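You operate a simulated robot arm through the tools that you are given. There is no shell and no other tool.

You run a simulated robot arm. Do the job below in one go: nothing can be reset, and whatever is moved stays where it is left.

Task
Swap the clogged blue strainer in the juice drawer for the green one, main switch off meanwhile.
Fine: the green one lies on the jug ledge and the clogged one goes there; drawer shut before the switch goes on again. Where these are worked on the way, their far stop is far enough and under half their travel is too little: juice drawer, main switch.
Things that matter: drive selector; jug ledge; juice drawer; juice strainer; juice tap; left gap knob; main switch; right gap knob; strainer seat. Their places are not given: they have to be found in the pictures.

The check looks at the end state, three seconds after you hand in, the way a careful person would. Anything else that was tipped, shoved, dropped, spilled or broken makes it a failure.

Robot
A 6-joint arm with a two-finger parallel gripper, fixed in place. Base frame: the origin is on the floor under the middle of its stand, x ahead of it, y to its left, z up. Lengths are in mm, angles in degrees, forces in N, time in s.
With the tool pointing down near the work surface it reaches from about 100 to 600 mm from the base axis. Its first joint turns from -115.0 to 115.0 degrees. Payload 3.43 kg.
The TCP is the grasp point between the finger pads, 34 mm short of the fingertips. In the tool frame z runs along the fingers and y along their closing line. Largest opening 128 mm; finger width 24, thickness 12; the body of the gripper, 48 by 130 mm, starts 96 mm behind the TCP.
Orientation is that of the tool frame in the base frame, as a unit quaternion [x, y, z, w]. With the fingers straight down and closing along the base's y, the tool's x points along the base's -x, its y along +y and its z along -z.

Tools
- The arm moves only by the tool send_rows. Its argument "plan" is a list of rows, each an object (a shift or turn left out is 0, a gripper value left out holds the last) with "translation": the shift along the base's x, y, z in mm, a list of three; "dr": the turn, a rotation vector about the base's x, y, z in degrees, a list of three; "claw": the finger opening in mm, from 0 to 128. In form: [{"translation": [dx, dy, dz], "dr": [ax, ay, az], "claw": claw}, ...]. A call has 1 to 20 rows; each row is the pose to reach, as a shift and turn from the pose commanded when the call began. A row lasts 0.2 s, in which the tool goes at most 50 mm and 8.6 degrees; a call with a longer step from one row to the next is refused whole, and so is a gripper value outside its range. A pose out of reach is approached as far as the arm can. The call stops where the force on the tool passes 40 N (or 10 N more than at its start, if that is more) or the arm is blocked; 0.2 s more then pass. Each finger travels about 153 mm/s and halts on what it meets, pressing with about 45 N; the grip force reading is that of the motor and also rises with nothing between the fingers. The clock runs only during rows and for 0.2 s after the last one: add rows that repeat a pose to give the fingers time. It gives the time, the measured TCP pose, the force on the tool (base axes), the opening and the grip force at its end, in the units of the frame above (readings bear some noise), with the torque about the TCP (base axes, N m) and any sound that the robot's microphone picked up.
- Cameras (640 x 400 px; columns grow to the right, rows downward): "scene" is fixed at [220.2, -648.8, 1336.8]; the picture's right is [0.96, -0.27, 0.00], its down [-0.13, -0.46, -0.88] and it looks along [0.24, 0.84, -0.48] (base axes); focal length 328 px, centre (320, 200). "wrist" rides on the gripper at [76, -11, -160] in the tool frame; the picture's right is [0.15, 0.99, 0.00], its down [-0.88, 0.13, -0.46] and it looks along [-0.45, 0.07, 0.89] (tool axes); focal length 234 px, centre (320, 200).
- camera(camera): a new picture of that camera. No time passes.
- raise_lower(by): slides the trunk up (or, below 0, down) by that many mm; the arm rides with it, the base frame stays. It gives what a move gives, with no picture.
- locate(camera, pixels): there is no depth. For up to 12 entries [column, row, z] of the newest picture of that camera ("zoom" is the newest enlarged one), the place [x, y] in the base frame at which the ray of that pixel passes the height z, good to about 3 mm. No time passes.
- inspect(camera, box): a new picture of the part [left, top, right, bottom] of that camera's present view, enlarged. No time passes.
- sign_off(): hands the job in; it is judged then, once.

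Open the gripper and draw the arm clear of the work before you hand the job in, unless the task says otherwise.

The tools are called after "Call:" by a JSON object that holds its "fn" and its "kwargs". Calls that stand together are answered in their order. send_rows: Moves the arm, as the interface text tells. Its arguments: {"type":"object","properties":{"plan":{"type":"array"}},"required":["plan"]} The other tools are called the same way: raise_lower (by) moves the trunk up or down; camera (camera) takes a picture; locate (camera, pixels) gives the place at which the rays of pixels pass given heights; inspect (camera, box) takes an enlarged picture of a part of a camera's view; sign_off () hands the job in.

At the start:

```text
t: 0.0
tcp_pos: [370.3, 72.9, 861.6]
orientation: [0.0, 1.0, -0.001, 0.0]
wrist_force: [-0.1, -1.0, 0.3]
ft_torque: [0.0, 0.02, 0.0]
width: 128.0
grasp_force: 0.1
trunk travel left (down, up): [-700.0, 290.0]
```

scene: 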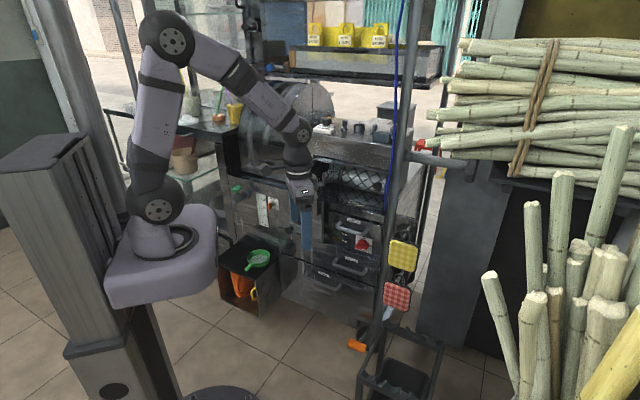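
wrist: 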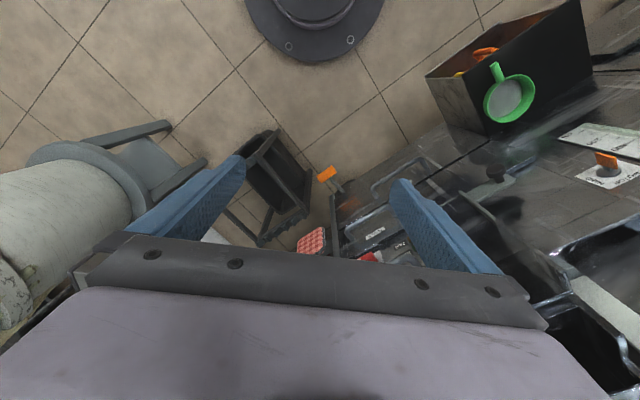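

The scene shows a sugarcane press with several drawers (about 330-380, 190-300 px) and a green strainer at about (258,258). I'll enlarge the relevant regions first.

Call:
{"fn": "inspect", "kwargs": {"camera": "scene", "box": [200, 170, 440, 320]}}

Call:
{"fn": "inspect", "kwargs": {"camera": "scene", "box": [210, 220, 310, 320]}}

Call:
{"fn": "inspect", "kwargs": {"camera": "wrist", "box": [400, 0, 640, 330]}}

```text
2.67 times, centred on (320, 245) of scene
```

zoom: 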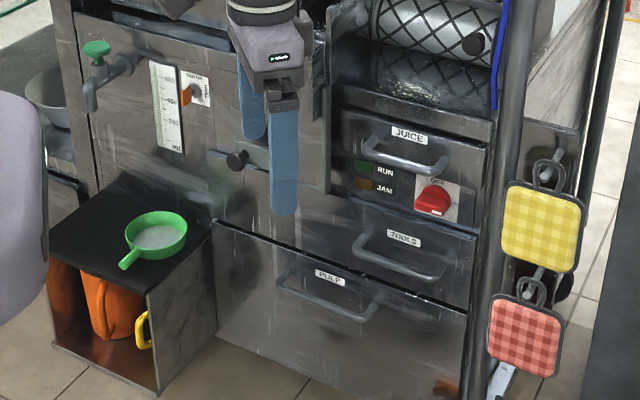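

```text
4.00 times, centred on (260, 270) of scene
```

zoom: 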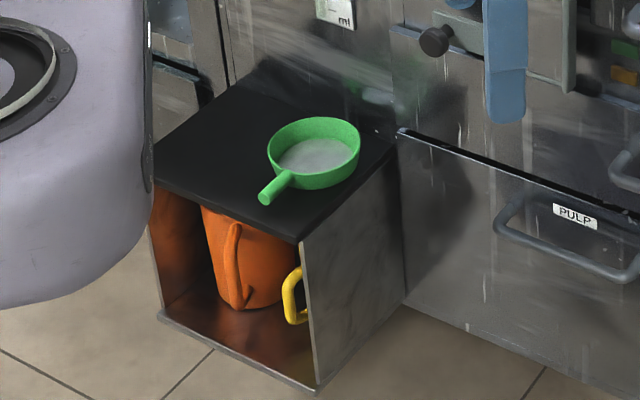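

```text
1.21 times, centred on (520, 165) of wrist
```

zoom: 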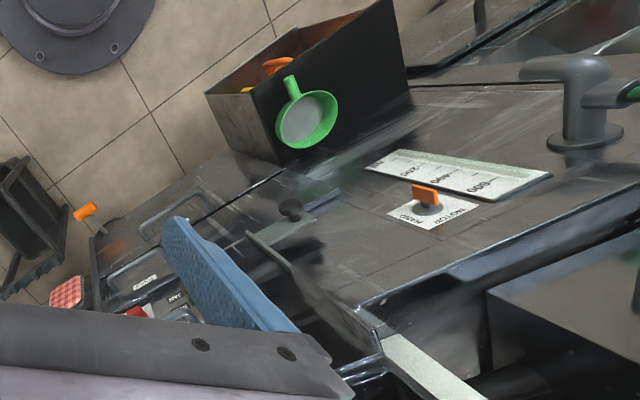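

The main switch seems to be the red rotary under the JUICE drawer, and the drive selector is the orange HAND/MOTOR one. I'll zoom in on those and locate floor-level references to work out the geometry.

Call:
{"fn": "inspect", "kwargs": {"camera": "scene", "box": [315, 200, 395, 260]}}

Call:
{"fn": "locate", "kwargs": {"camera": "scene", "pixels": [[289, 318, 0], [250, 299, 0], [311, 295, 0], [219, 301, 0], [280, 281, 0], [376, 320, 0]]}}

Call:
{"fn": "inspect", "kwargs": {"camera": "scene", "box": [280, 250, 400, 325]}}

Call:
{"fn": "inspect", "kwargs": {"camera": "scene", "box": [220, 80, 420, 205]}}

```text
6.67 times, centred on (355, 230) of scene
```

zoom: 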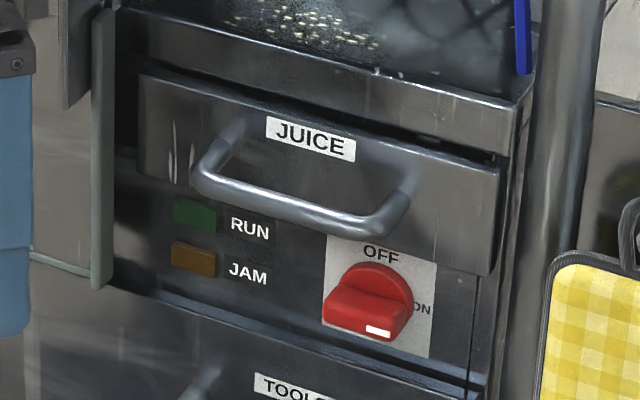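

```text
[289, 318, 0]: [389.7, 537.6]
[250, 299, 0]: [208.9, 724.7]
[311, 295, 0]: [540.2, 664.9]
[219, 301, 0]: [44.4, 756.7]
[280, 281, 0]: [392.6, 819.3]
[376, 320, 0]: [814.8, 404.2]
```

```text
5.33 times, centred on (340, 288) of scene
```

zoom: 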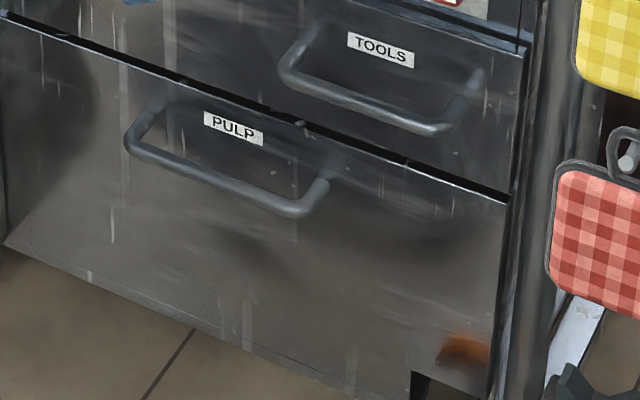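

```text
3.20 times, centred on (320, 142) of scene
```

zoom: 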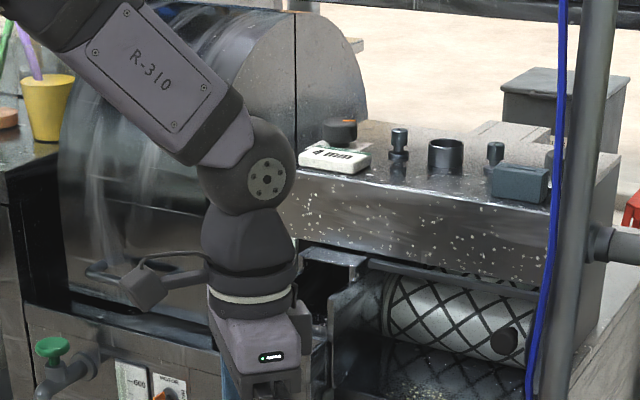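

The enlargements keep the 640x400 aspect, so I recompute corner pixels and triangulate the strainer and panel with both cameras.

Call:
{"fn": "locate", "kwargs": {"camera": "scene", "pixels": [[259, 318, 0], [219.5, 298.75, 0], [281.25, 295.5, 0], [371, 324, 0], [259.5, 258.75, 300], [259.5, 258.75, 400], [259.5, 258.75, 500], [259.5, 258.75, 200], [365, 246, 500], [365, 246, 600], [365, 246, 700], [365, 246, 400]]}}

Call:
{"fn": "locate", "kwargs": {"camera": "wrist", "pixels": [[511, 99, 200], [511, 99, 300], [511, 99, 400], [511, 99, 500], [368, 257, 400], [368, 257, 500], [368, 257, 600], [368, 257, 700], [605, 160, 500], [605, 160, 600], [605, 160, 700]]}}

Call:
{"fn": "inspect", "kwargs": {"camera": "wrist", "box": [300, 150, 420, 270]}}

```text
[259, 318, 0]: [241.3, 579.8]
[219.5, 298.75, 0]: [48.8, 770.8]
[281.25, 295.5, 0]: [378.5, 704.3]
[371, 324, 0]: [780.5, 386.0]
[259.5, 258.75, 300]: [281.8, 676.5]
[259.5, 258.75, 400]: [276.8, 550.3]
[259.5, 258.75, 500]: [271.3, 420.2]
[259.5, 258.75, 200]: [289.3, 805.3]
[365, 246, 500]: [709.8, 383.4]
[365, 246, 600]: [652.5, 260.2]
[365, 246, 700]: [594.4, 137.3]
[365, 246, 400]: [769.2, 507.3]
```

```text
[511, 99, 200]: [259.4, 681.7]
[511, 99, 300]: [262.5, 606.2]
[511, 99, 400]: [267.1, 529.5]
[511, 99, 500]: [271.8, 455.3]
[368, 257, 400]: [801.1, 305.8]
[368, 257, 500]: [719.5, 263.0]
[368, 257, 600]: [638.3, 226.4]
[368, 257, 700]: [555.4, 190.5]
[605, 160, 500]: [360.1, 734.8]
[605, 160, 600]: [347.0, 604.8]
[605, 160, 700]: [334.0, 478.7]
```

```text
3.33 times, centred on (360, 210) of wrist
```

zoom: 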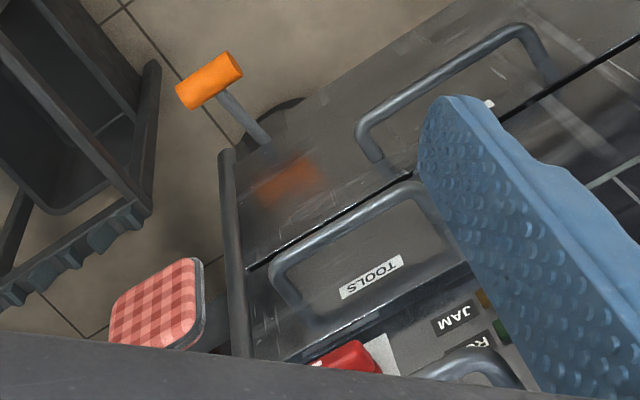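

The strainer bowl triangulates to about (272, 502, 437), and the switch is near (620, 212, 640). The panel therefore faces the robot at an azimuth of roughly 50°. I'll draw back from the panel and yaw the tool toward it for a proper look.

Call:
{"fn": "send_rows", "kwargs": {"plan": [{"translation": [-22, 25, -12], "dr": [0, 0, 7.1]}, {"translation": [-44, 50, -24], "dr": [0, 0, 14.2]}, {"translation": [-66, 75, -36], "dr": [0, 0, 21.3]}, {"translation": [-88, 100, -48], "dr": [0, 0, 28.4]}, {"translation": [-110, 125, -60], "dr": [0, 0, 35.5]}, {"translation": [-132, 150, -72], "dr": [0, 0, 42.6]}, {"translation": [-154, 175, -84], "dr": [0, 0, 50]}]}}

```text
t: 1.6
tcp_pos: [213.4, 250.9, 775.0]
orientation: [-0.424, 0.906, 0.0, 0.0]
wrist_force: [0.7, 0.5, -0.5]
ft_torque: [-0.04, -0.01, 0.0]
width: 128.1
grasp_force: 0.0
trunk travel left (down, up): [-700.0, 290.0]
```

The pose was reached cleanly. Next I tilt the tool 35° forward toward the panel and take pictures.

Call:
{"fn": "send_rows", "kwargs": {"plan": [{"translation": [0, 0, -10], "dr": [5.36, -4.5, 0]}, {"translation": [0, 0, -20], "dr": [10.72, -9.0, 0]}, {"translation": [0, 0, -30], "dr": [16.1, -13.5, 0]}, {"translation": [0, 0, -40], "dr": [21.4, -18.0, 0]}, {"translation": [0, 0, -50], "dr": [26.8, -22.5, 0]}]}}

Call:
{"fn": "camera", "kwargs": {"camera": "wrist"}}

Call:
{"fn": "camera", "kwargs": {"camera": "scene"}}

```text
t: 2.0
tcp_pos: [217.2, 252.4, 771.3]
orientation: [-0.422, 0.905, 0.022, 0.051]
wrist_force: [-1.7, 0.2, 23.0]
ft_torque: [-1.88, 1.21, -0.18]
width: 128.1
grasp_force: 0.0
out of reach, approached as far as the arm can: row 2
trunk travel left (down, up): [-700.0, 290.0]
stopped in row 2: the force on the tool passed its limit at 137 N (the readings are from after the stop); the commanded pose is now the measured one
```

```text
taken
```

wrist: 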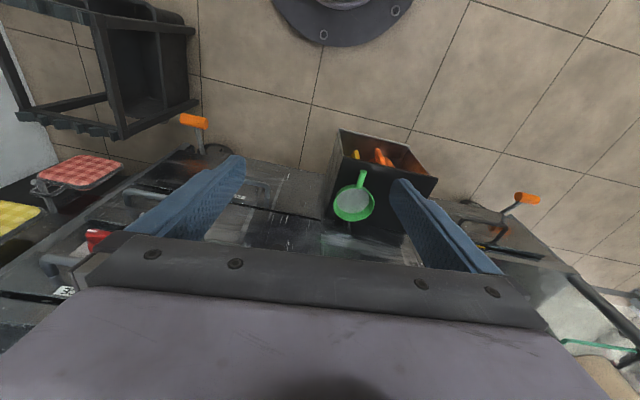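

```text
taken
```

scene: 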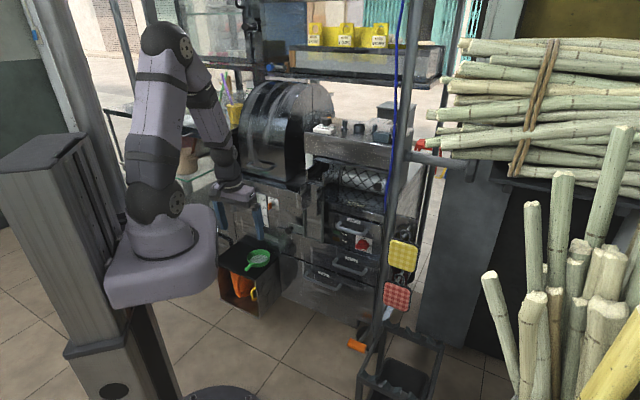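

The move stopped on a force with about 23 N upward remaining, so I need to see what the gripper touches. I'll zoom in around (235,190) in the scene.

Call:
{"fn": "inspect", "kwargs": {"camera": "scene", "box": [170, 130, 330, 230]}}

Call:
{"fn": "inspect", "kwargs": {"camera": "scene", "box": [205, 160, 285, 210]}}

```text
4.00 times, centred on (250, 180) of scene
```

zoom: 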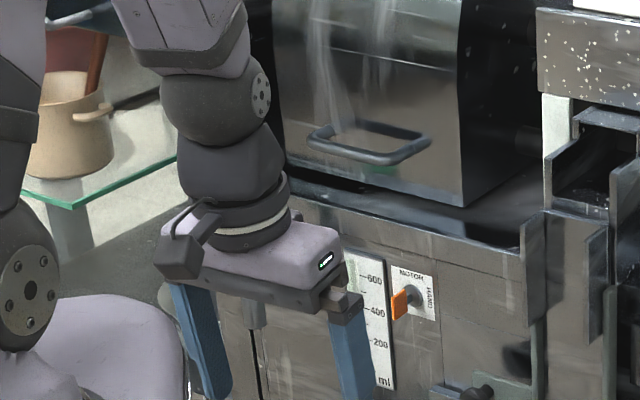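

```text
8.00 times, centred on (245, 185) of scene
```

zoom: 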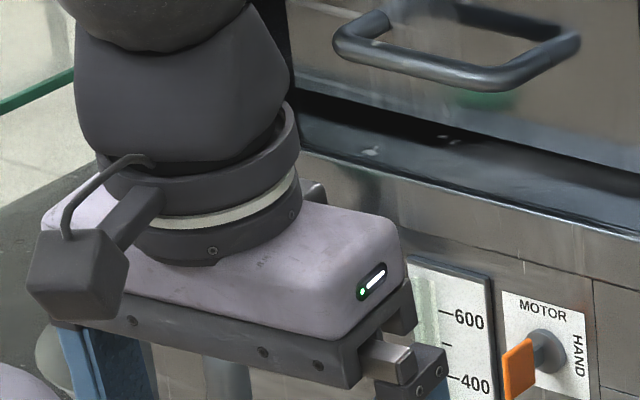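

Torque over force puts the contact about 98 mm behind the TCP, on the robot side. The camera housing probably met the arm's own base block. I'll check the height of the base block before moving.

Call:
{"fn": "locate", "kwargs": {"camera": "scene", "pixels": [[163, 235, 700], [163, 235, 800], [163, 235, 900], [215, 215, 700], [215, 215, 800], [215, 215, 900], [190, 240, 700], [190, 240, 800], [190, 240, 900], [155, 200, 900], [155, 200, 1000]]}}

Call:
{"fn": "inspect", "kwargs": {"camera": "scene", "box": [90, 100, 250, 320]}}

```text
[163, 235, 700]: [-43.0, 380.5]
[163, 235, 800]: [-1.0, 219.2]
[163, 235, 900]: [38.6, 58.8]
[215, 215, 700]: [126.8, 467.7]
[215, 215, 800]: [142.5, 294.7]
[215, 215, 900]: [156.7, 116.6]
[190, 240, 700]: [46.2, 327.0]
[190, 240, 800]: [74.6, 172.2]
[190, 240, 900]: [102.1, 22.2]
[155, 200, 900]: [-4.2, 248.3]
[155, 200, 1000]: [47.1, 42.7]
```

```text
1.82 times, centred on (170, 210) of scene
```

zoom: 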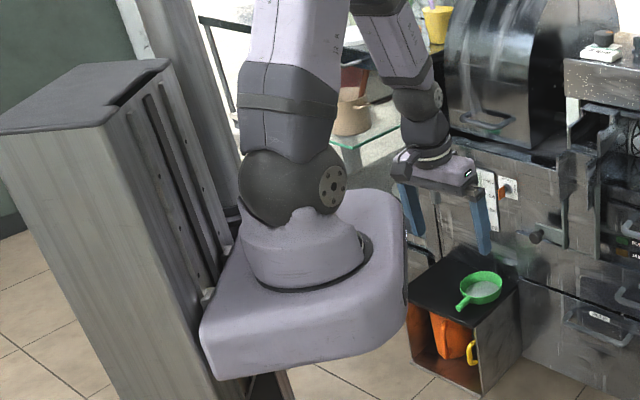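

The base block top is near z≈890, so the camera housing did meet the arm's own base; nothing else was touched. I'll back out forward and upward and return the tool to vertical, then lower the trunk so the arm has room.

Call:
{"fn": "send_rows", "kwargs": {"plan": [{"translation": [6, 7, 30], "dr": [0, 0, 0]}, {"translation": [12, 14, 60], "dr": [-2.5, 2.1, 0]}, {"translation": [18, 21, 100], "dr": [-4.6, 3.8, 0]}, {"translation": [24, 28, 140], "dr": [-4.6, 3.8, 0]}, {"translation": [30, 35, 180], "dr": [-4.6, 3.8, 0]}, {"translation": [30, 35, 220], "dr": [-4.6, 3.8, 0]}, {"translation": [30, 35, 260], "dr": [-4.6, 3.8, 0]}]}}

```text
t: 3.6
tcp_pos: [248.9, 287.7, 1031.1]
orientation: [-0.422, 0.906, -0.002, 0.004]
wrist_force: [0.0, -0.3, 0.9]
ft_torque: [0.0, 0.01, -0.02]
width: 127.9
grasp_force: 0.2
trunk travel left (down, up): [-700.0, 290.0]
```

The arm is clear with the tool vertical again. Before lowering the trunk I check the jug box corners so the carriage won't hit it.

Call:
{"fn": "locate", "kwargs": {"camera": "scene", "pixels": [[254.5, 280.5, 430], [218.75, 265, 430], [279, 258, 430], [245, 238, 430], [254.5, 280.5, 400], [218.75, 265, 400], [279, 258, 400], [245, 238, 400]]}}

Call:
{"fn": "inspect", "kwargs": {"camera": "wrist", "box": [0, 0, 640, 400]}}

Call:
{"fn": "inspect", "kwargs": {"camera": "scene", "box": [200, 180, 300, 320]}}

```text
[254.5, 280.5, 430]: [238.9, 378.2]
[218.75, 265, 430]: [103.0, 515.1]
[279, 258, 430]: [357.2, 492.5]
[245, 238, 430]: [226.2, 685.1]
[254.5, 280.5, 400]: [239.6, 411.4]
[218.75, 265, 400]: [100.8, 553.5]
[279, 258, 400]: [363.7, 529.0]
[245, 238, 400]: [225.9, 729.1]
```

```text
1.00 times, centred on (320, 200) of wrist (not enlarged: the box is as wide or as high as the picture)
```

zoom: 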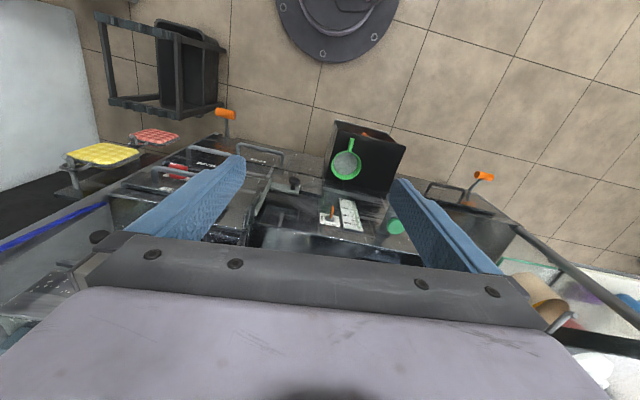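

```text
2.86 times, centred on (250, 250) of scene
```

zoom: 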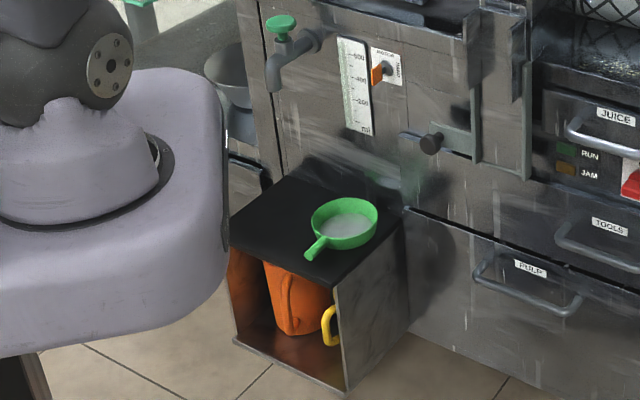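

The ledge's front edge runs at −45°, so the panel's inward normal is about (0.707, 0.707). The box spans n≈445–612 from the base axis, so the carriage is clear of it. I'll lower the trunk by 350 mm.

Call:
{"fn": "raise_lower", "kwargs": {"by": -350}}

Call:
{"fn": "camera", "kwargs": {"camera": "wrist"}}

Call:
{"fn": "camera", "kwargs": {"camera": "scene"}}

```text
t: 7.0
tcp_pos: [248.8, 288.3, 680.0]
orientation: [-0.423, 0.906, -0.001, 0.005]
wrist_force: [-0.1, 0.6, 0.6]
ft_torque: [0.01, 0.03, 0.02]
width: 128.0
grasp_force: 0.1
trunk travel left (down, up): [-350.0, 640.0]
```

```text
taken
```

wrist: 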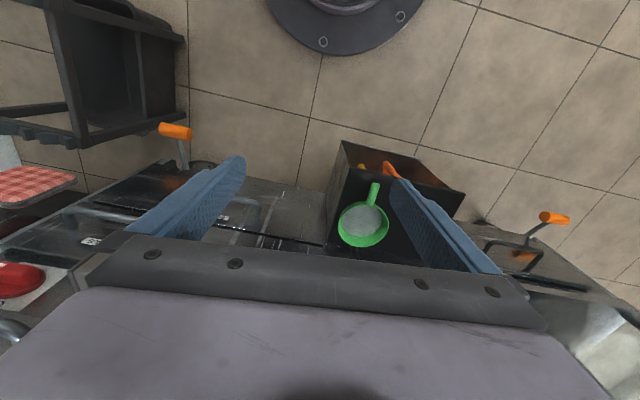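

```text
taken
```

scene: 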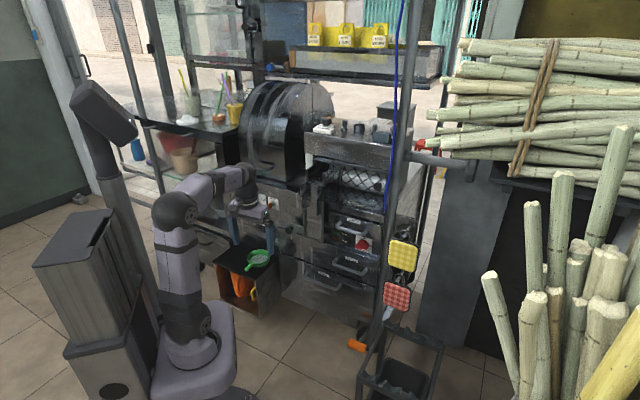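

The trunk is down and the arm is free, with 350 mm of travel left below. Now I move along the panel toward the JUICE drawer and correct the yaw to 45°, staying well in front of the panel.

Call:
{"fn": "send_rows", "kwargs": {"plan": [{"translation": [23, -33, 14], "dr": [0, 0, -1]}, {"translation": [46, -66, 28], "dr": [0, 0, -2]}, {"translation": [69, -99, 42], "dr": [0, 0, -3]}, {"translation": [92, -132, 56], "dr": [0, 0, -4]}, {"translation": [115, -165, 70], "dr": [0, 0, -5]}, {"translation": [138, -198, 85], "dr": [0, 0, -5]}, {"translation": [161, -231, 100], "dr": [0, 0, -5]}]}}

Call:
{"fn": "send_rows", "kwargs": {"plan": [{"dr": [5.5, -5.5, 0]}, {"dr": [11, -11, 0]}, {"dr": [16.5, -16.5, 0]}, {"dr": [22, -22, 0]}, {"dr": [28, -28, 0]}]}}

Call:
{"fn": "camera", "kwargs": {"camera": "wrist"}}

Call:
{"fn": "camera", "kwargs": {"camera": "scene"}}

```text
t: 8.7
tcp_pos: [408.9, 54.1, 777.5]
orientation: [-0.383, 0.924, -0.001, 0.005]
wrist_force: [-0.6, -0.1, 0.6]
ft_torque: [0.01, -0.03, 0.02]
width: 128.2
grasp_force: 0.2
trunk travel left (down, up): [-350.0, 640.0]
```

```text
t: 9.8
tcp_pos: [415.3, 55.3, 778.7]
orientation: [-0.358, 0.868, 0.13, 0.318]
wrist_force: [0.1, 1.0, 0.4]
ft_torque: [-0.03, -0.01, -0.02]
width: 128.0
grasp_force: 0.2
out of reach, approached as far as the arm can: row 5
trunk travel left (down, up): [-350.0, 640.0]
```

```text
taken
```

wrist: 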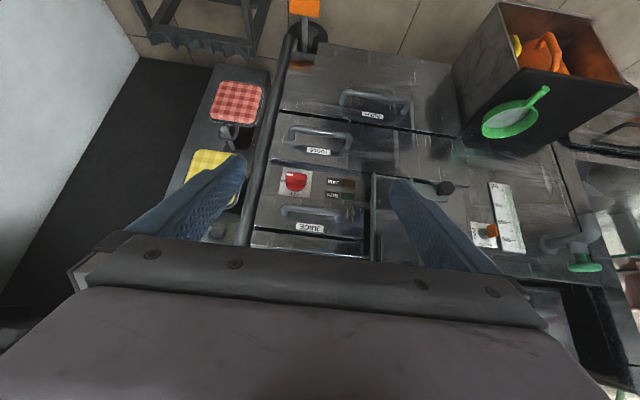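

```text
taken
```

scene: 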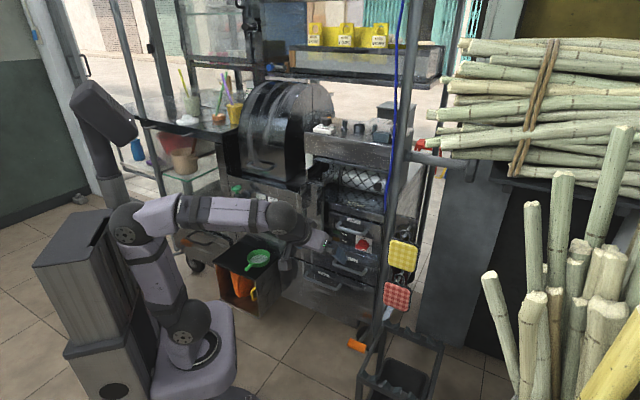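

This view is excellent: switch at (296,182), JUICE handle around (310,215), ruler and selector at (490,230). I'll enlarge the JUICE/switch area and re-zoom the scene for triangulation.

Call:
{"fn": "inspect", "kwargs": {"camera": "wrist", "box": [240, 150, 380, 240]}}

Call:
{"fn": "inspect", "kwargs": {"camera": "wrist", "box": [420, 60, 620, 280]}}

Call:
{"fn": "inspect", "kwargs": {"camera": "scene", "box": [290, 200, 400, 280]}}

```text
4.44 times, centred on (310, 195) of wrist
```

zoom: 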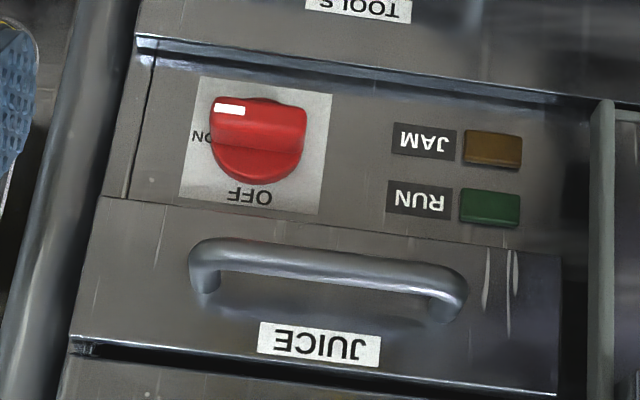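

```text
1.82 times, centred on (520, 170) of wrist
```

zoom: 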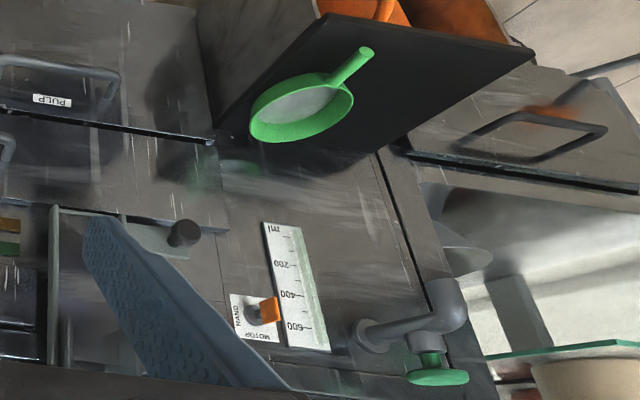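

```text
5.00 times, centred on (345, 240) of scene
```

zoom: 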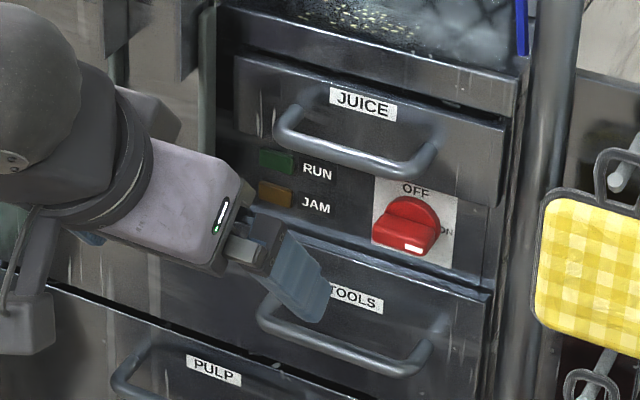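

I'll triangulate the switch plate centre, the handle bends and the JUICE label by locating the same features in both cameras at two heights.

Call:
{"fn": "locate", "kwargs": {"camera": "scene", "pixels": [[364, 244.2, 600], [364, 244.2, 700], [337, 223.6, 600], [337, 223.6, 700], [366, 235, 600], [366, 235, 700], [353.4, 220.8, 600], [353.4, 220.8, 700], [382.4, 225, 600], [382.4, 225, 700], [328, 211, 600], [328, 211, 700]]}}

Call:
{"fn": "locate", "kwargs": {"camera": "wrist", "pixels": [[296, 183.1, 600], [296, 183.1, 700], [343.1, 214.1, 600], [343.1, 214.1, 700], [280.7, 206.3, 600], [280.7, 206.3, 700], [310, 227.7, 600], [310, 227.7, 700], [253.7, 226.5, 600], [253.7, 226.5, 700], [364, 239, 600], [364, 239, 700]]}}

```text
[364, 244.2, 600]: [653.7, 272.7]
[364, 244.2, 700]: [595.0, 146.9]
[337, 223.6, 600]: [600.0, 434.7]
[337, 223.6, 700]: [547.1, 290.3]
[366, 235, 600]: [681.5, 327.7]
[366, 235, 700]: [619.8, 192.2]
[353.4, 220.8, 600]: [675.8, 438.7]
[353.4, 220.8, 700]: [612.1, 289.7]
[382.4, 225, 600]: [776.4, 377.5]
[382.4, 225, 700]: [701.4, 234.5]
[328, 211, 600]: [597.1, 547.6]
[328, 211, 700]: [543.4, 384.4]
```

```text
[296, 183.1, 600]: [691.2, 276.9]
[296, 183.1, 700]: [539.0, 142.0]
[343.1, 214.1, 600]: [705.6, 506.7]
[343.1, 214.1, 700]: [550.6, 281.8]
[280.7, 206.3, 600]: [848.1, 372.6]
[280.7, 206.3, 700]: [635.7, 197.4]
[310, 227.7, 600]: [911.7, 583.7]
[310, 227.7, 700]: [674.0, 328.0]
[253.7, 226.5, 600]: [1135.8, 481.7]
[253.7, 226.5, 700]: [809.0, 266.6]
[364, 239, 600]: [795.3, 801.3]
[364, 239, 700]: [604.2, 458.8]
```

The fits agree: switch plate centre ≈ (630, 222, 640), JUICE front ≈ n 590 with top edge z ≈ 743, right handle bend ≈ (613, 177, 711). I move outward and down in front of the switch while tilting the tool toward horizontal.

Call:
{"fn": "send_rows", "kwargs": {"plan": [{"translation": [25, 16, -28], "dr": [2, -2, 0]}, {"translation": [50, 32, -56], "dr": [6, -6, 0]}, {"translation": [75, 48, -84], "dr": [11, -11, 0]}, {"translation": [95, 60, -105], "dr": [16.5, -16.5, 0]}, {"translation": [110, 70, -120], "dr": [22, -22, 0]}, {"translation": [120, 76, -132], "dr": [28, -28, 0]}, {"translation": [128, 80.8, -139], "dr": [33, -33, 0]}, {"translation": [128, 80.8, -139], "dr": [35.3, -35.3, 0]}]}}

Call:
{"fn": "camera", "kwargs": {"camera": "wrist"}}

Call:
{"fn": "camera", "kwargs": {"camera": "scene"}}

```text
t: 11.7
tcp_pos: [544.0, 137.1, 643.4]
orientation: [-0.269, 0.653, 0.269, 0.654]
wrist_force: [0.1, -0.3, -0.7]
ft_torque: [0.0, -0.01, 0.01]
width: 128.0
grasp_force: 0.1
trunk travel left (down, up): [-350.0, 640.0]
```

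```text
taken
```

wrist: 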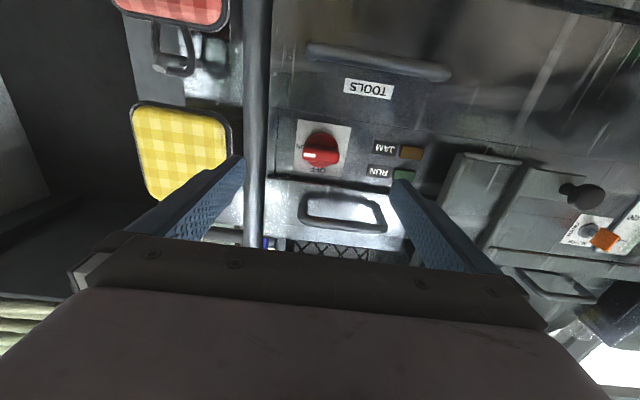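

```text
taken
```

scene: 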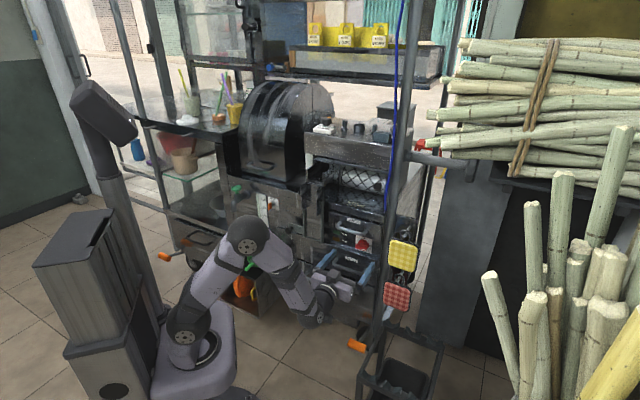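

The tool is now horizontal, facing the switch at (320,150) in the wrist view, with a vertical pole at column 255. I'll zoom here for accurate knob geometry.

Call:
{"fn": "inspect", "kwargs": {"camera": "wrist", "box": [240, 90, 420, 260]}}

Call:
{"fn": "locate", "kwargs": {"camera": "wrist", "pixels": [[255, 100, 500], [255, 100, 550]]}}

Call:
{"fn": "inspect", "kwargs": {"camera": "scene", "box": [320, 200, 420, 300]}}

```text
2.35 times, centred on (330, 175) of wrist
```

zoom: 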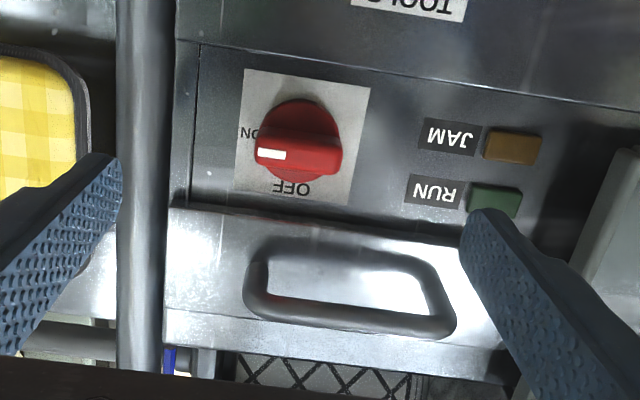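

```text
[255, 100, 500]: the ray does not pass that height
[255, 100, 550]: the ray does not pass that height
```

```text
4.00 times, centred on (370, 250) of scene
```

zoom: 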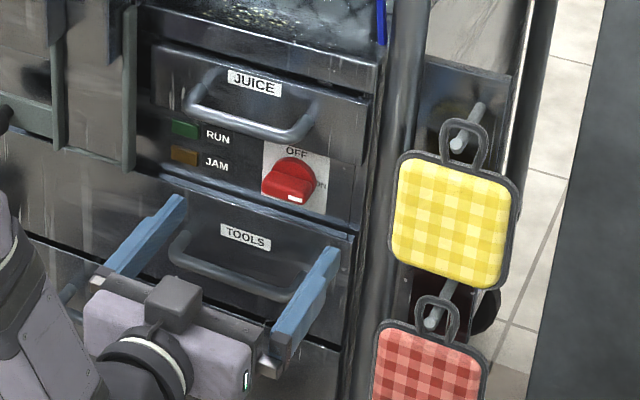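

The knob axis works out to n≈603 at the plate, t≈286.5, z≈640, and its bar is about 41 mm long and 15 mm thick, lying horizontal with the mark toward ON. The pole sits flush with the panel edge, so it's harmless. I roll the tool +90° about its axis so the fingers close vertically, with the claw at 50.

Call:
{"fn": "send_rows", "kwargs": {"plan": [{"dr": [5.8, 5.8, 0], "claw": 50}, {"dr": [11.6, 11.6, 0]}, {"dr": [17.4, 17.4, 0]}, {"dr": [23.2, 23.2, 0]}, {"dr": [29, 29, 0]}, {"dr": [34.8, 34.8, 0]}, {"dr": [40.6, 40.6, 0]}, {"dr": [46.4, 46.4, 0]}, {"dr": [52.2, 52.2, 0]}, {"dr": [58, 58, 0]}, {"dr": [63.6, 63.6, 0]}, {"dr": [63.6, 63.6, 0]}]}}

Call:
{"fn": "camera", "kwargs": {"camera": "wrist"}}

Call:
{"fn": "camera", "kwargs": {"camera": "scene"}}

```text
t: 14.2
tcp_pos: [542.8, 135.8, 640.7]
orientation: [0.272, 0.654, 0.653, 0.269]
wrist_force: [-0.6, 0.7, 0.5]
ft_torque: [0.01, 0.03, 0.0]
width: 50.3
grasp_force: 0.0
trunk travel left (down, up): [-350.0, 640.0]
```

```text
taken
```

wrist: 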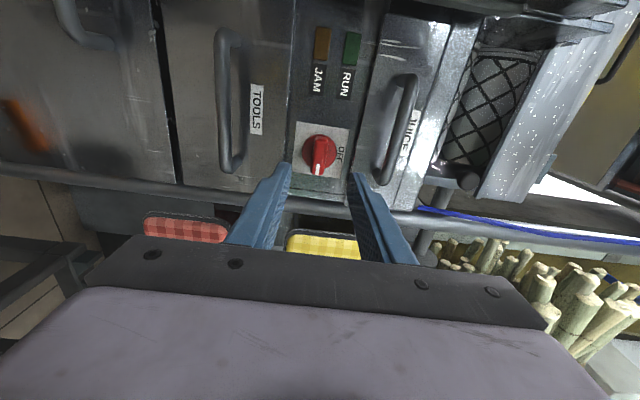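

```text
taken
```

scene: 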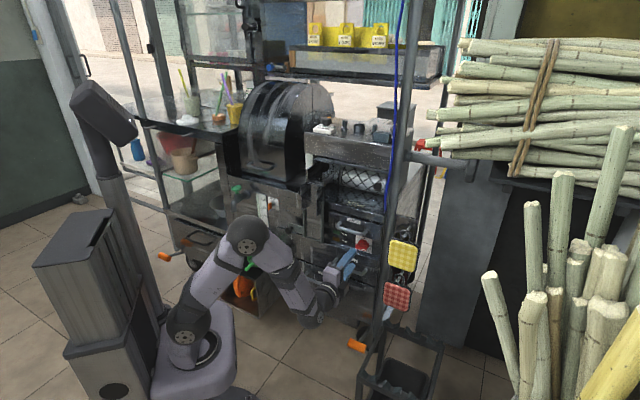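

The knob at (319,152) is centred between the fingertips (288 and 352). I advance 72 mm along the normal so the tips straddle the bar, then look before closing.

Call:
{"fn": "send_rows", "kwargs": {"plan": [{"translation": [12, 12, 0]}, {"translation": [24, 24, 0]}, {"translation": [36, 36, 0]}, {"translation": [44, 44, 0]}, {"translation": [50.5, 50.5, 0]}, {"translation": [50.5, 50.5, 0]}]}}

Call:
{"fn": "camera", "kwargs": {"camera": "wrist"}}

Call:
{"fn": "inspect", "kwargs": {"camera": "wrist", "box": [240, 70, 400, 220]}}

Call:
{"fn": "inspect", "kwargs": {"camera": "scene", "box": [325, 215, 405, 275]}}

```text
t: 15.7
tcp_pos: [593.3, 187.3, 642.5]
orientation: [0.27, 0.655, 0.652, 0.27]
wrist_force: [0.4, -1.4, 0.2]
ft_torque: [-0.01, 0.02, 0.01]
width: 50.0
grasp_force: 0.1
trunk travel left (down, up): [-350.0, 640.0]
```

```text
taken
```

wrist: 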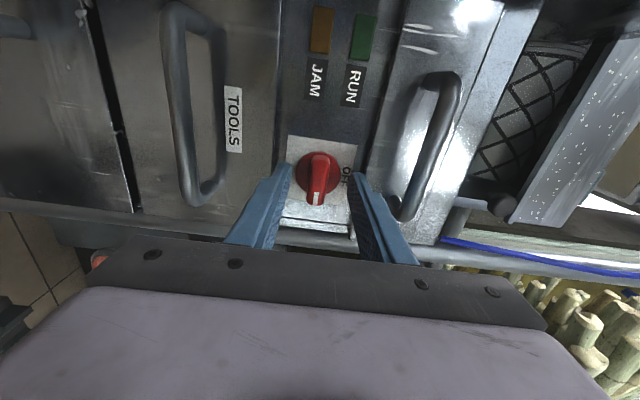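

```text
2.67 times, centred on (320, 145) of wrist
```

zoom: 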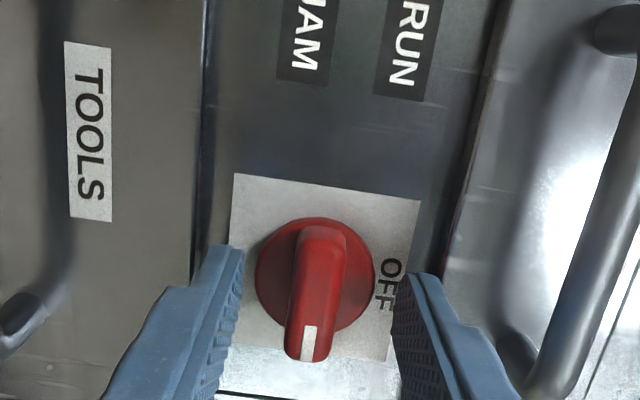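

```text
6.67 times, centred on (365, 245) of scene
```

zoom: 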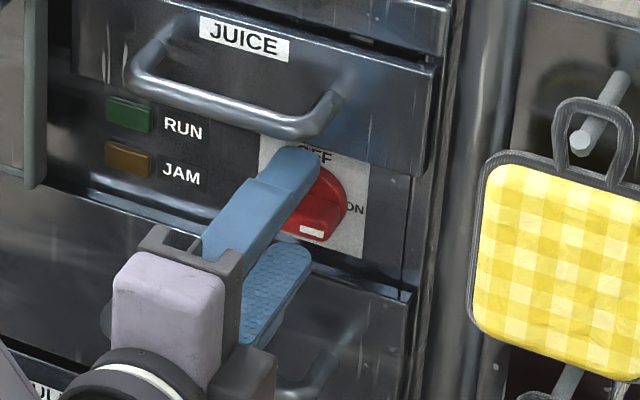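

The fingers straddle the bar, aligned within about 1 mm (tool t=287, z=642 against knob t≈287, z≈641.5). I close on the bar.

Call:
{"fn": "send_rows", "kwargs": {"plan": [{"claw": 25}, {"claw": 12}, {"claw": 8}, {"claw": 8}, {"claw": 8}]}}

Call:
{"fn": "inspect", "kwargs": {"camera": "wrist", "box": [240, 70, 400, 220]}}

```text
t: 16.9
tcp_pos: [592.7, 188.6, 640.9]
orientation: [0.272, 0.655, 0.651, 0.269]
wrist_force: [-2.5, -0.6, -8.9]
ft_torque: [0.22, -0.25, -0.5]
width: 15.9
grasp_force: 45.5
trunk travel left (down, up): [-350.0, 640.0]
```

```text
2.67 times, centred on (320, 145) of wrist
```

zoom: 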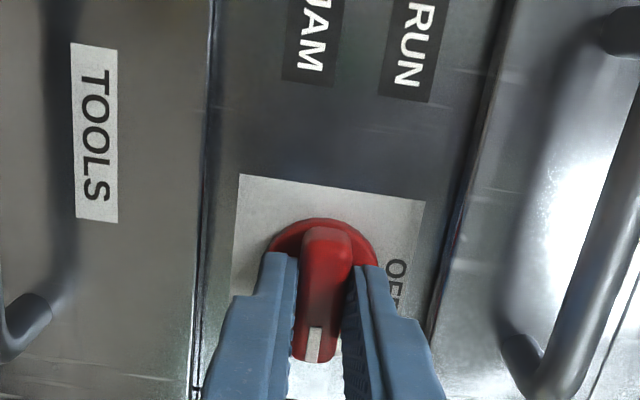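

Gripped at 15.9 mm with small side forces. I turn the knob counter-clockwise (seen from the front) from ON toward OFF, a −90° rotation about the panel normal.

Call:
{"fn": "send_rows", "kwargs": {"plan": [{"dr": [-5.3, -5.3, 0]}, {"dr": [-10.6, -10.6, 0]}, {"dr": [-15.9, -15.9, 0]}, {"dr": [-21.2, -21.2, 0]}, {"dr": [-26.5, -26.5, 0]}, {"dr": [-31.8, -31.8, 0]}, {"dr": [-37.1, -37.1, 0]}, {"dr": [-42.4, -42.4, 0]}, {"dr": [-47.7, -47.7, 0]}, {"dr": [-53, -53, 0]}, {"dr": [-58.3, -58.3, 0]}, {"dr": [-63.6, -63.6, 0]}, {"dr": [-63.6, -63.6, 0]}]}}

Call:
{"fn": "camera", "kwargs": {"camera": "wrist"}}

Call:
{"fn": "inspect", "kwargs": {"camera": "scene", "box": [325, 215, 405, 275]}}

```text
t: 19.6
tcp_pos: [594.3, 187.4, 639.1]
orientation: [-0.268, 0.656, 0.268, 0.653]
wrist_force: [-6.6, -4.1, -18.7]
ft_torque: [0.34, -0.35, 0.6]
width: 16.1
grasp_force: 44.9
trunk travel left (down, up): [-350.0, 640.0]
```

```text
taken
```

wrist: 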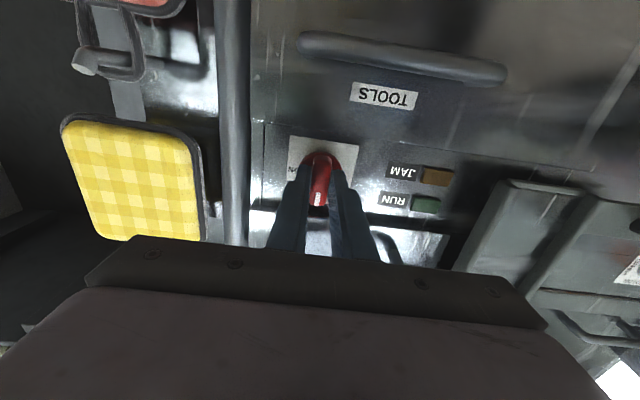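

```text
6.67 times, centred on (365, 245) of scene
```

zoom: 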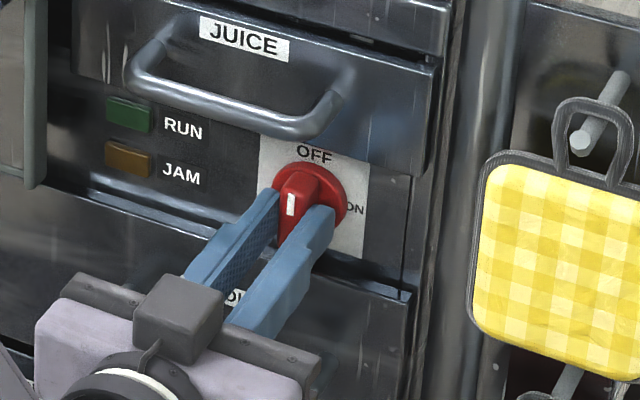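

The mark now points up at OFF. I open the fingers a little and back straight out along the normal.

Call:
{"fn": "send_rows", "kwargs": {"plan": [{"claw": 40}, {"claw": 40}, {"translation": [-14, -14, 0]}, {"translation": [-30, -30, 0]}, {"translation": [-50, -50, 0]}, {"translation": [-70, -70, 0]}, {"translation": [-70, -70, 0]}]}}

Call:
{"fn": "inspect", "kwargs": {"camera": "wrist", "box": [230, 70, 430, 260]}}

Call:
{"fn": "inspect", "kwargs": {"camera": "scene", "box": [325, 200, 405, 260]}}

```text
t: 21.2
tcp_pos: [522.9, 120.9, 642.2]
orientation: [-0.269, 0.654, 0.27, 0.654]
wrist_force: [-0.4, 0.2, -0.1]
ft_torque: [-0.02, 0.0, -0.01]
width: 40.1
grasp_force: 0.0
trunk travel left (down, up): [-350.0, 640.0]
```

```text
2.11 times, centred on (330, 165) of wrist
```

zoom: 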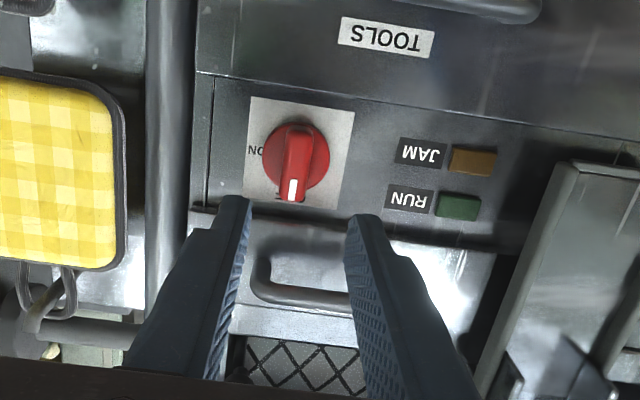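

```text
6.67 times, centred on (365, 230) of scene
```

zoom: 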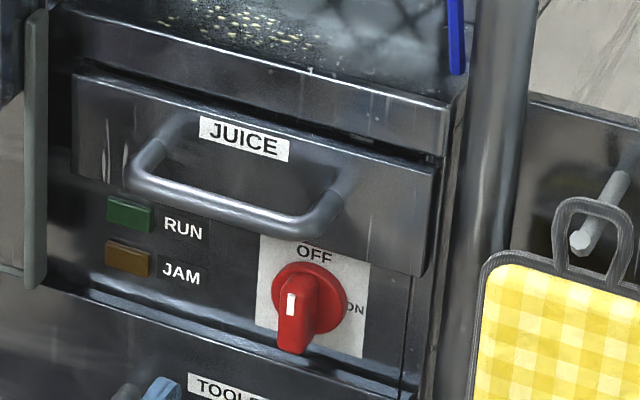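

The switch reads OFF. The handle bar triangulates to n≈557, t≈206–302, z≈709, with about 25 mm clear behind it. I roll the tool back so the fingers close vertically and line up in front of the middle of the handle.

Call:
{"fn": "send_rows", "kwargs": {"plan": [{"translation": [-3, 2.5, 7], "dr": [5.8, 5.8, 0]}, {"translation": [-6, 5, 14], "dr": [11.6, 11.6, 0]}, {"translation": [-9, 7.5, 21], "dr": [17.4, 17.4, 0]}, {"translation": [-12, 10, 28], "dr": [23.2, 23.2, 0]}, {"translation": [-15, 12.5, 35], "dr": [29, 29, 0]}, {"translation": [-18, 15, 42], "dr": [34.8, 34.8, 0]}, {"translation": [-20, 17.5, 49], "dr": [40.6, 40.6, 0]}, {"translation": [-22, 20, 56], "dr": [46.4, 46.4, 0]}, {"translation": [-24, 22, 62], "dr": [52.2, 52.2, 0]}, {"translation": [-26, 24.8, 69.3], "dr": [58, 58, 0]}, {"translation": [-26, 24.8, 69.3], "dr": [63.6, 63.6, 0]}, {"translation": [-26, 24.8, 69.3], "dr": [63.6, 63.6, 0]}]}}

Call:
{"fn": "camera", "kwargs": {"camera": "wrist"}}

Call:
{"fn": "inspect", "kwargs": {"camera": "wrist", "box": [240, 70, 420, 220]}}

Call:
{"fn": "inspect", "kwargs": {"camera": "scene", "box": [300, 190, 410, 280]}}

```text
t: 23.9
tcp_pos: [498.6, 141.3, 709.6]
orientation: [0.271, 0.655, 0.652, 0.27]
wrist_force: [0.3, -0.3, -0.1]
ft_torque: [-0.03, -0.02, 0.01]
width: 39.7
grasp_force: 0.1
trunk travel left (down, up): [-350.0, 640.0]
```

```text
taken
```

wrist: 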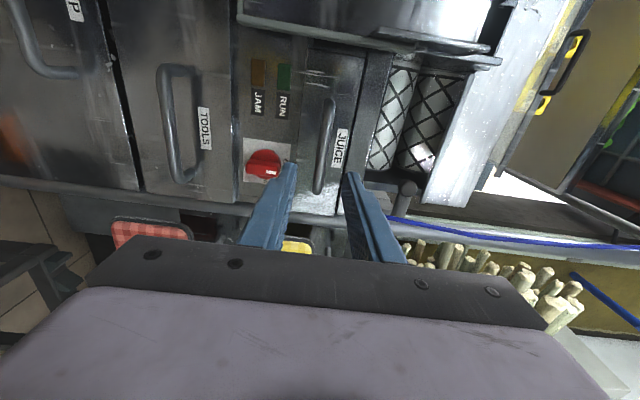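

```text
2.67 times, centred on (330, 145) of wrist
```

zoom: 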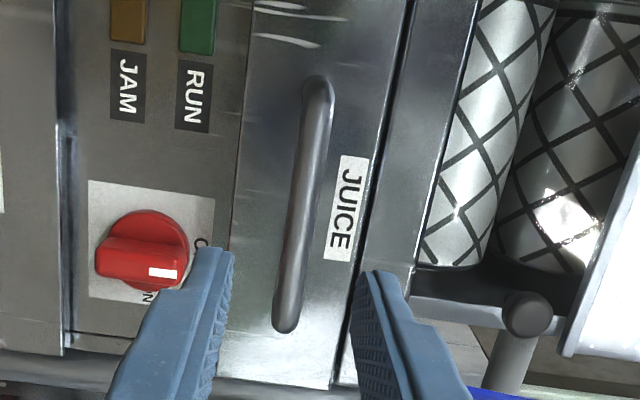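

```text
4.44 times, centred on (355, 235) of scene
```

zoom: 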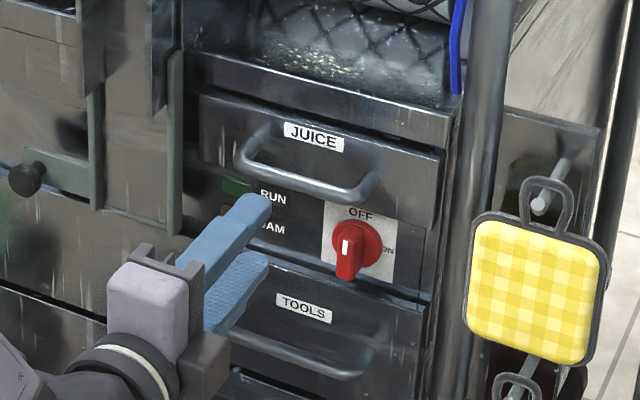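

The bar lies between the fingers (bar column 302 against finger midpoint 298 in the zoom), at z≈712. I advance 88 mm along the normal with a 2 mm lift, then check.

Call:
{"fn": "send_rows", "kwargs": {"plan": [{"translation": [15, 15, 2]}, {"translation": [30, 30, 2]}, {"translation": [42, 42, 2]}, {"translation": [52, 52, 2]}, {"translation": [58, 58, 2]}, {"translation": [62.5, 62.5, 2]}, {"translation": [62.5, 62.5, 2]}]}}

Call:
{"fn": "inspect", "kwargs": {"camera": "wrist", "box": [240, 70, 420, 220]}}

Call:
{"fn": "inspect", "kwargs": {"camera": "scene", "box": [300, 190, 410, 280]}}

```text
t: 25.4
tcp_pos: [561.3, 205.5, 712.5]
orientation: [0.271, 0.654, 0.652, 0.27]
wrist_force: [0.6, 0.6, -0.3]
ft_torque: [0.0, 0.0, -0.01]
width: 40.2
grasp_force: 0.0
trunk travel left (down, up): [-350.0, 640.0]
```

```text
2.67 times, centred on (330, 145) of wrist
```

zoom: 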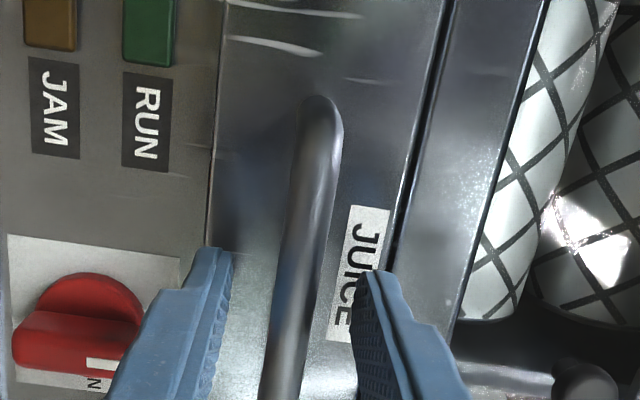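

```text
4.44 times, centred on (355, 235) of scene
```

zoom: 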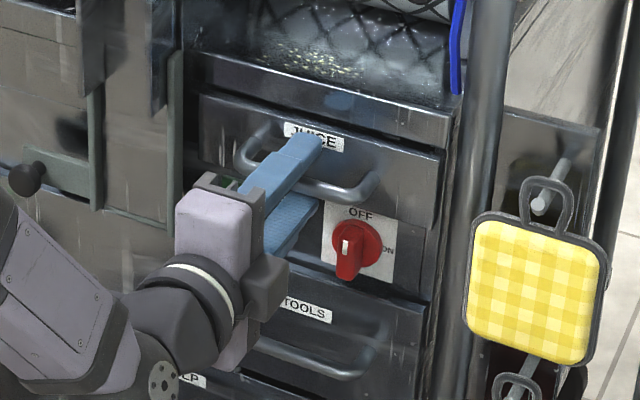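

The bar is between the fingers and the upper finger passes over it without contact. I close on the handle.

Call:
{"fn": "send_rows", "kwargs": {"plan": [{"claw": 20}, {"claw": 8}, {"claw": 5}, {"claw": 5}, {"claw": 5}]}}

Call:
{"fn": "inspect", "kwargs": {"camera": "scene", "box": [300, 190, 410, 280]}}

```text
t: 26.6
tcp_pos: [560.9, 204.3, 712.8]
orientation: [0.271, 0.655, 0.652, 0.27]
wrist_force: [0.3, 0.2, -2.7]
ft_torque: [-0.03, 0.05, -0.13]
width: 12.8
grasp_force: 44.6
trunk travel left (down, up): [-350.0, 640.0]
```

```text
4.44 times, centred on (355, 235) of scene
```

zoom: 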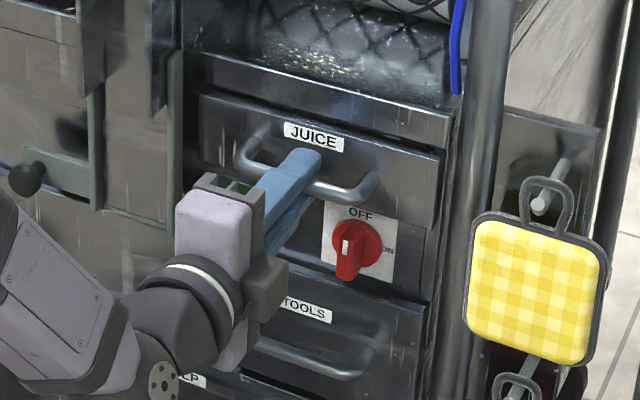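

Firm grip on the 12.8 mm bar. I pull the drawer outward along the normal, slowly at first.

Call:
{"fn": "send_rows", "kwargs": {"plan": [{"translation": [-4, -4.1, 0]}, {"translation": [-9, -9.3, 0]}, {"translation": [-16, -16.6, 0]}, {"translation": [-24, -24.9, 0]}, {"translation": [-32, -33.1, 0]}, {"translation": [-41, -42.5, 0]}, {"translation": [-50, -51.8, 0]}, {"translation": [-60, -62.1, 0]}, {"translation": [-70, -72.5, 0]}, {"translation": [-70, -72.5, 0]}]}}

Call:
{"fn": "camera", "kwargs": {"camera": "scene"}}

Call:
{"fn": "camera", "kwargs": {"camera": "wrist"}}

```text
t: 28.9
tcp_pos: [489.0, 131.0, 712.2]
orientation: [0.27, 0.654, 0.653, 0.27]
wrist_force: [-3.5, 3.2, 1.6]
ft_torque: [0.11, 0.08, 1.12]
width: 12.7
grasp_force: 44.5
trunk travel left (down, up): [-350.0, 640.0]
```

```text
taken
```

scene: 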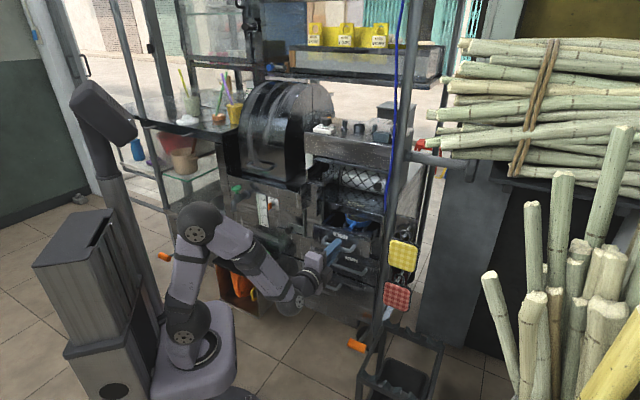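

```text
taken
```

wrist: 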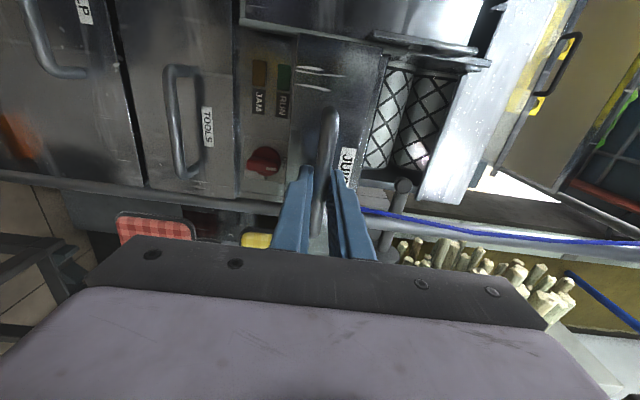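

The drawer follows at low force. I zoom in to see how far it's out and what is visible inside.

Call:
{"fn": "inspect", "kwargs": {"camera": "scene", "box": [290, 190, 410, 280]}}

```text
4.44 times, centred on (350, 235) of scene
```

zoom: 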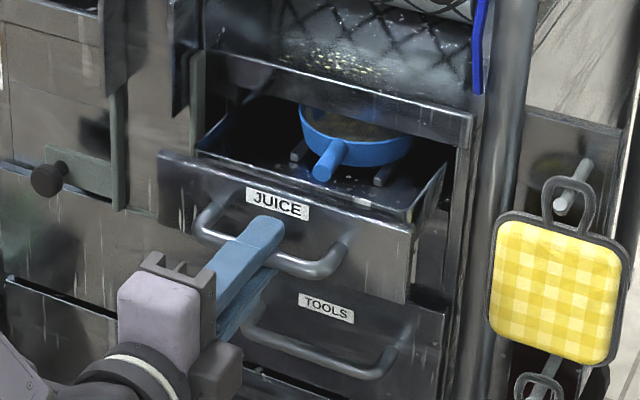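

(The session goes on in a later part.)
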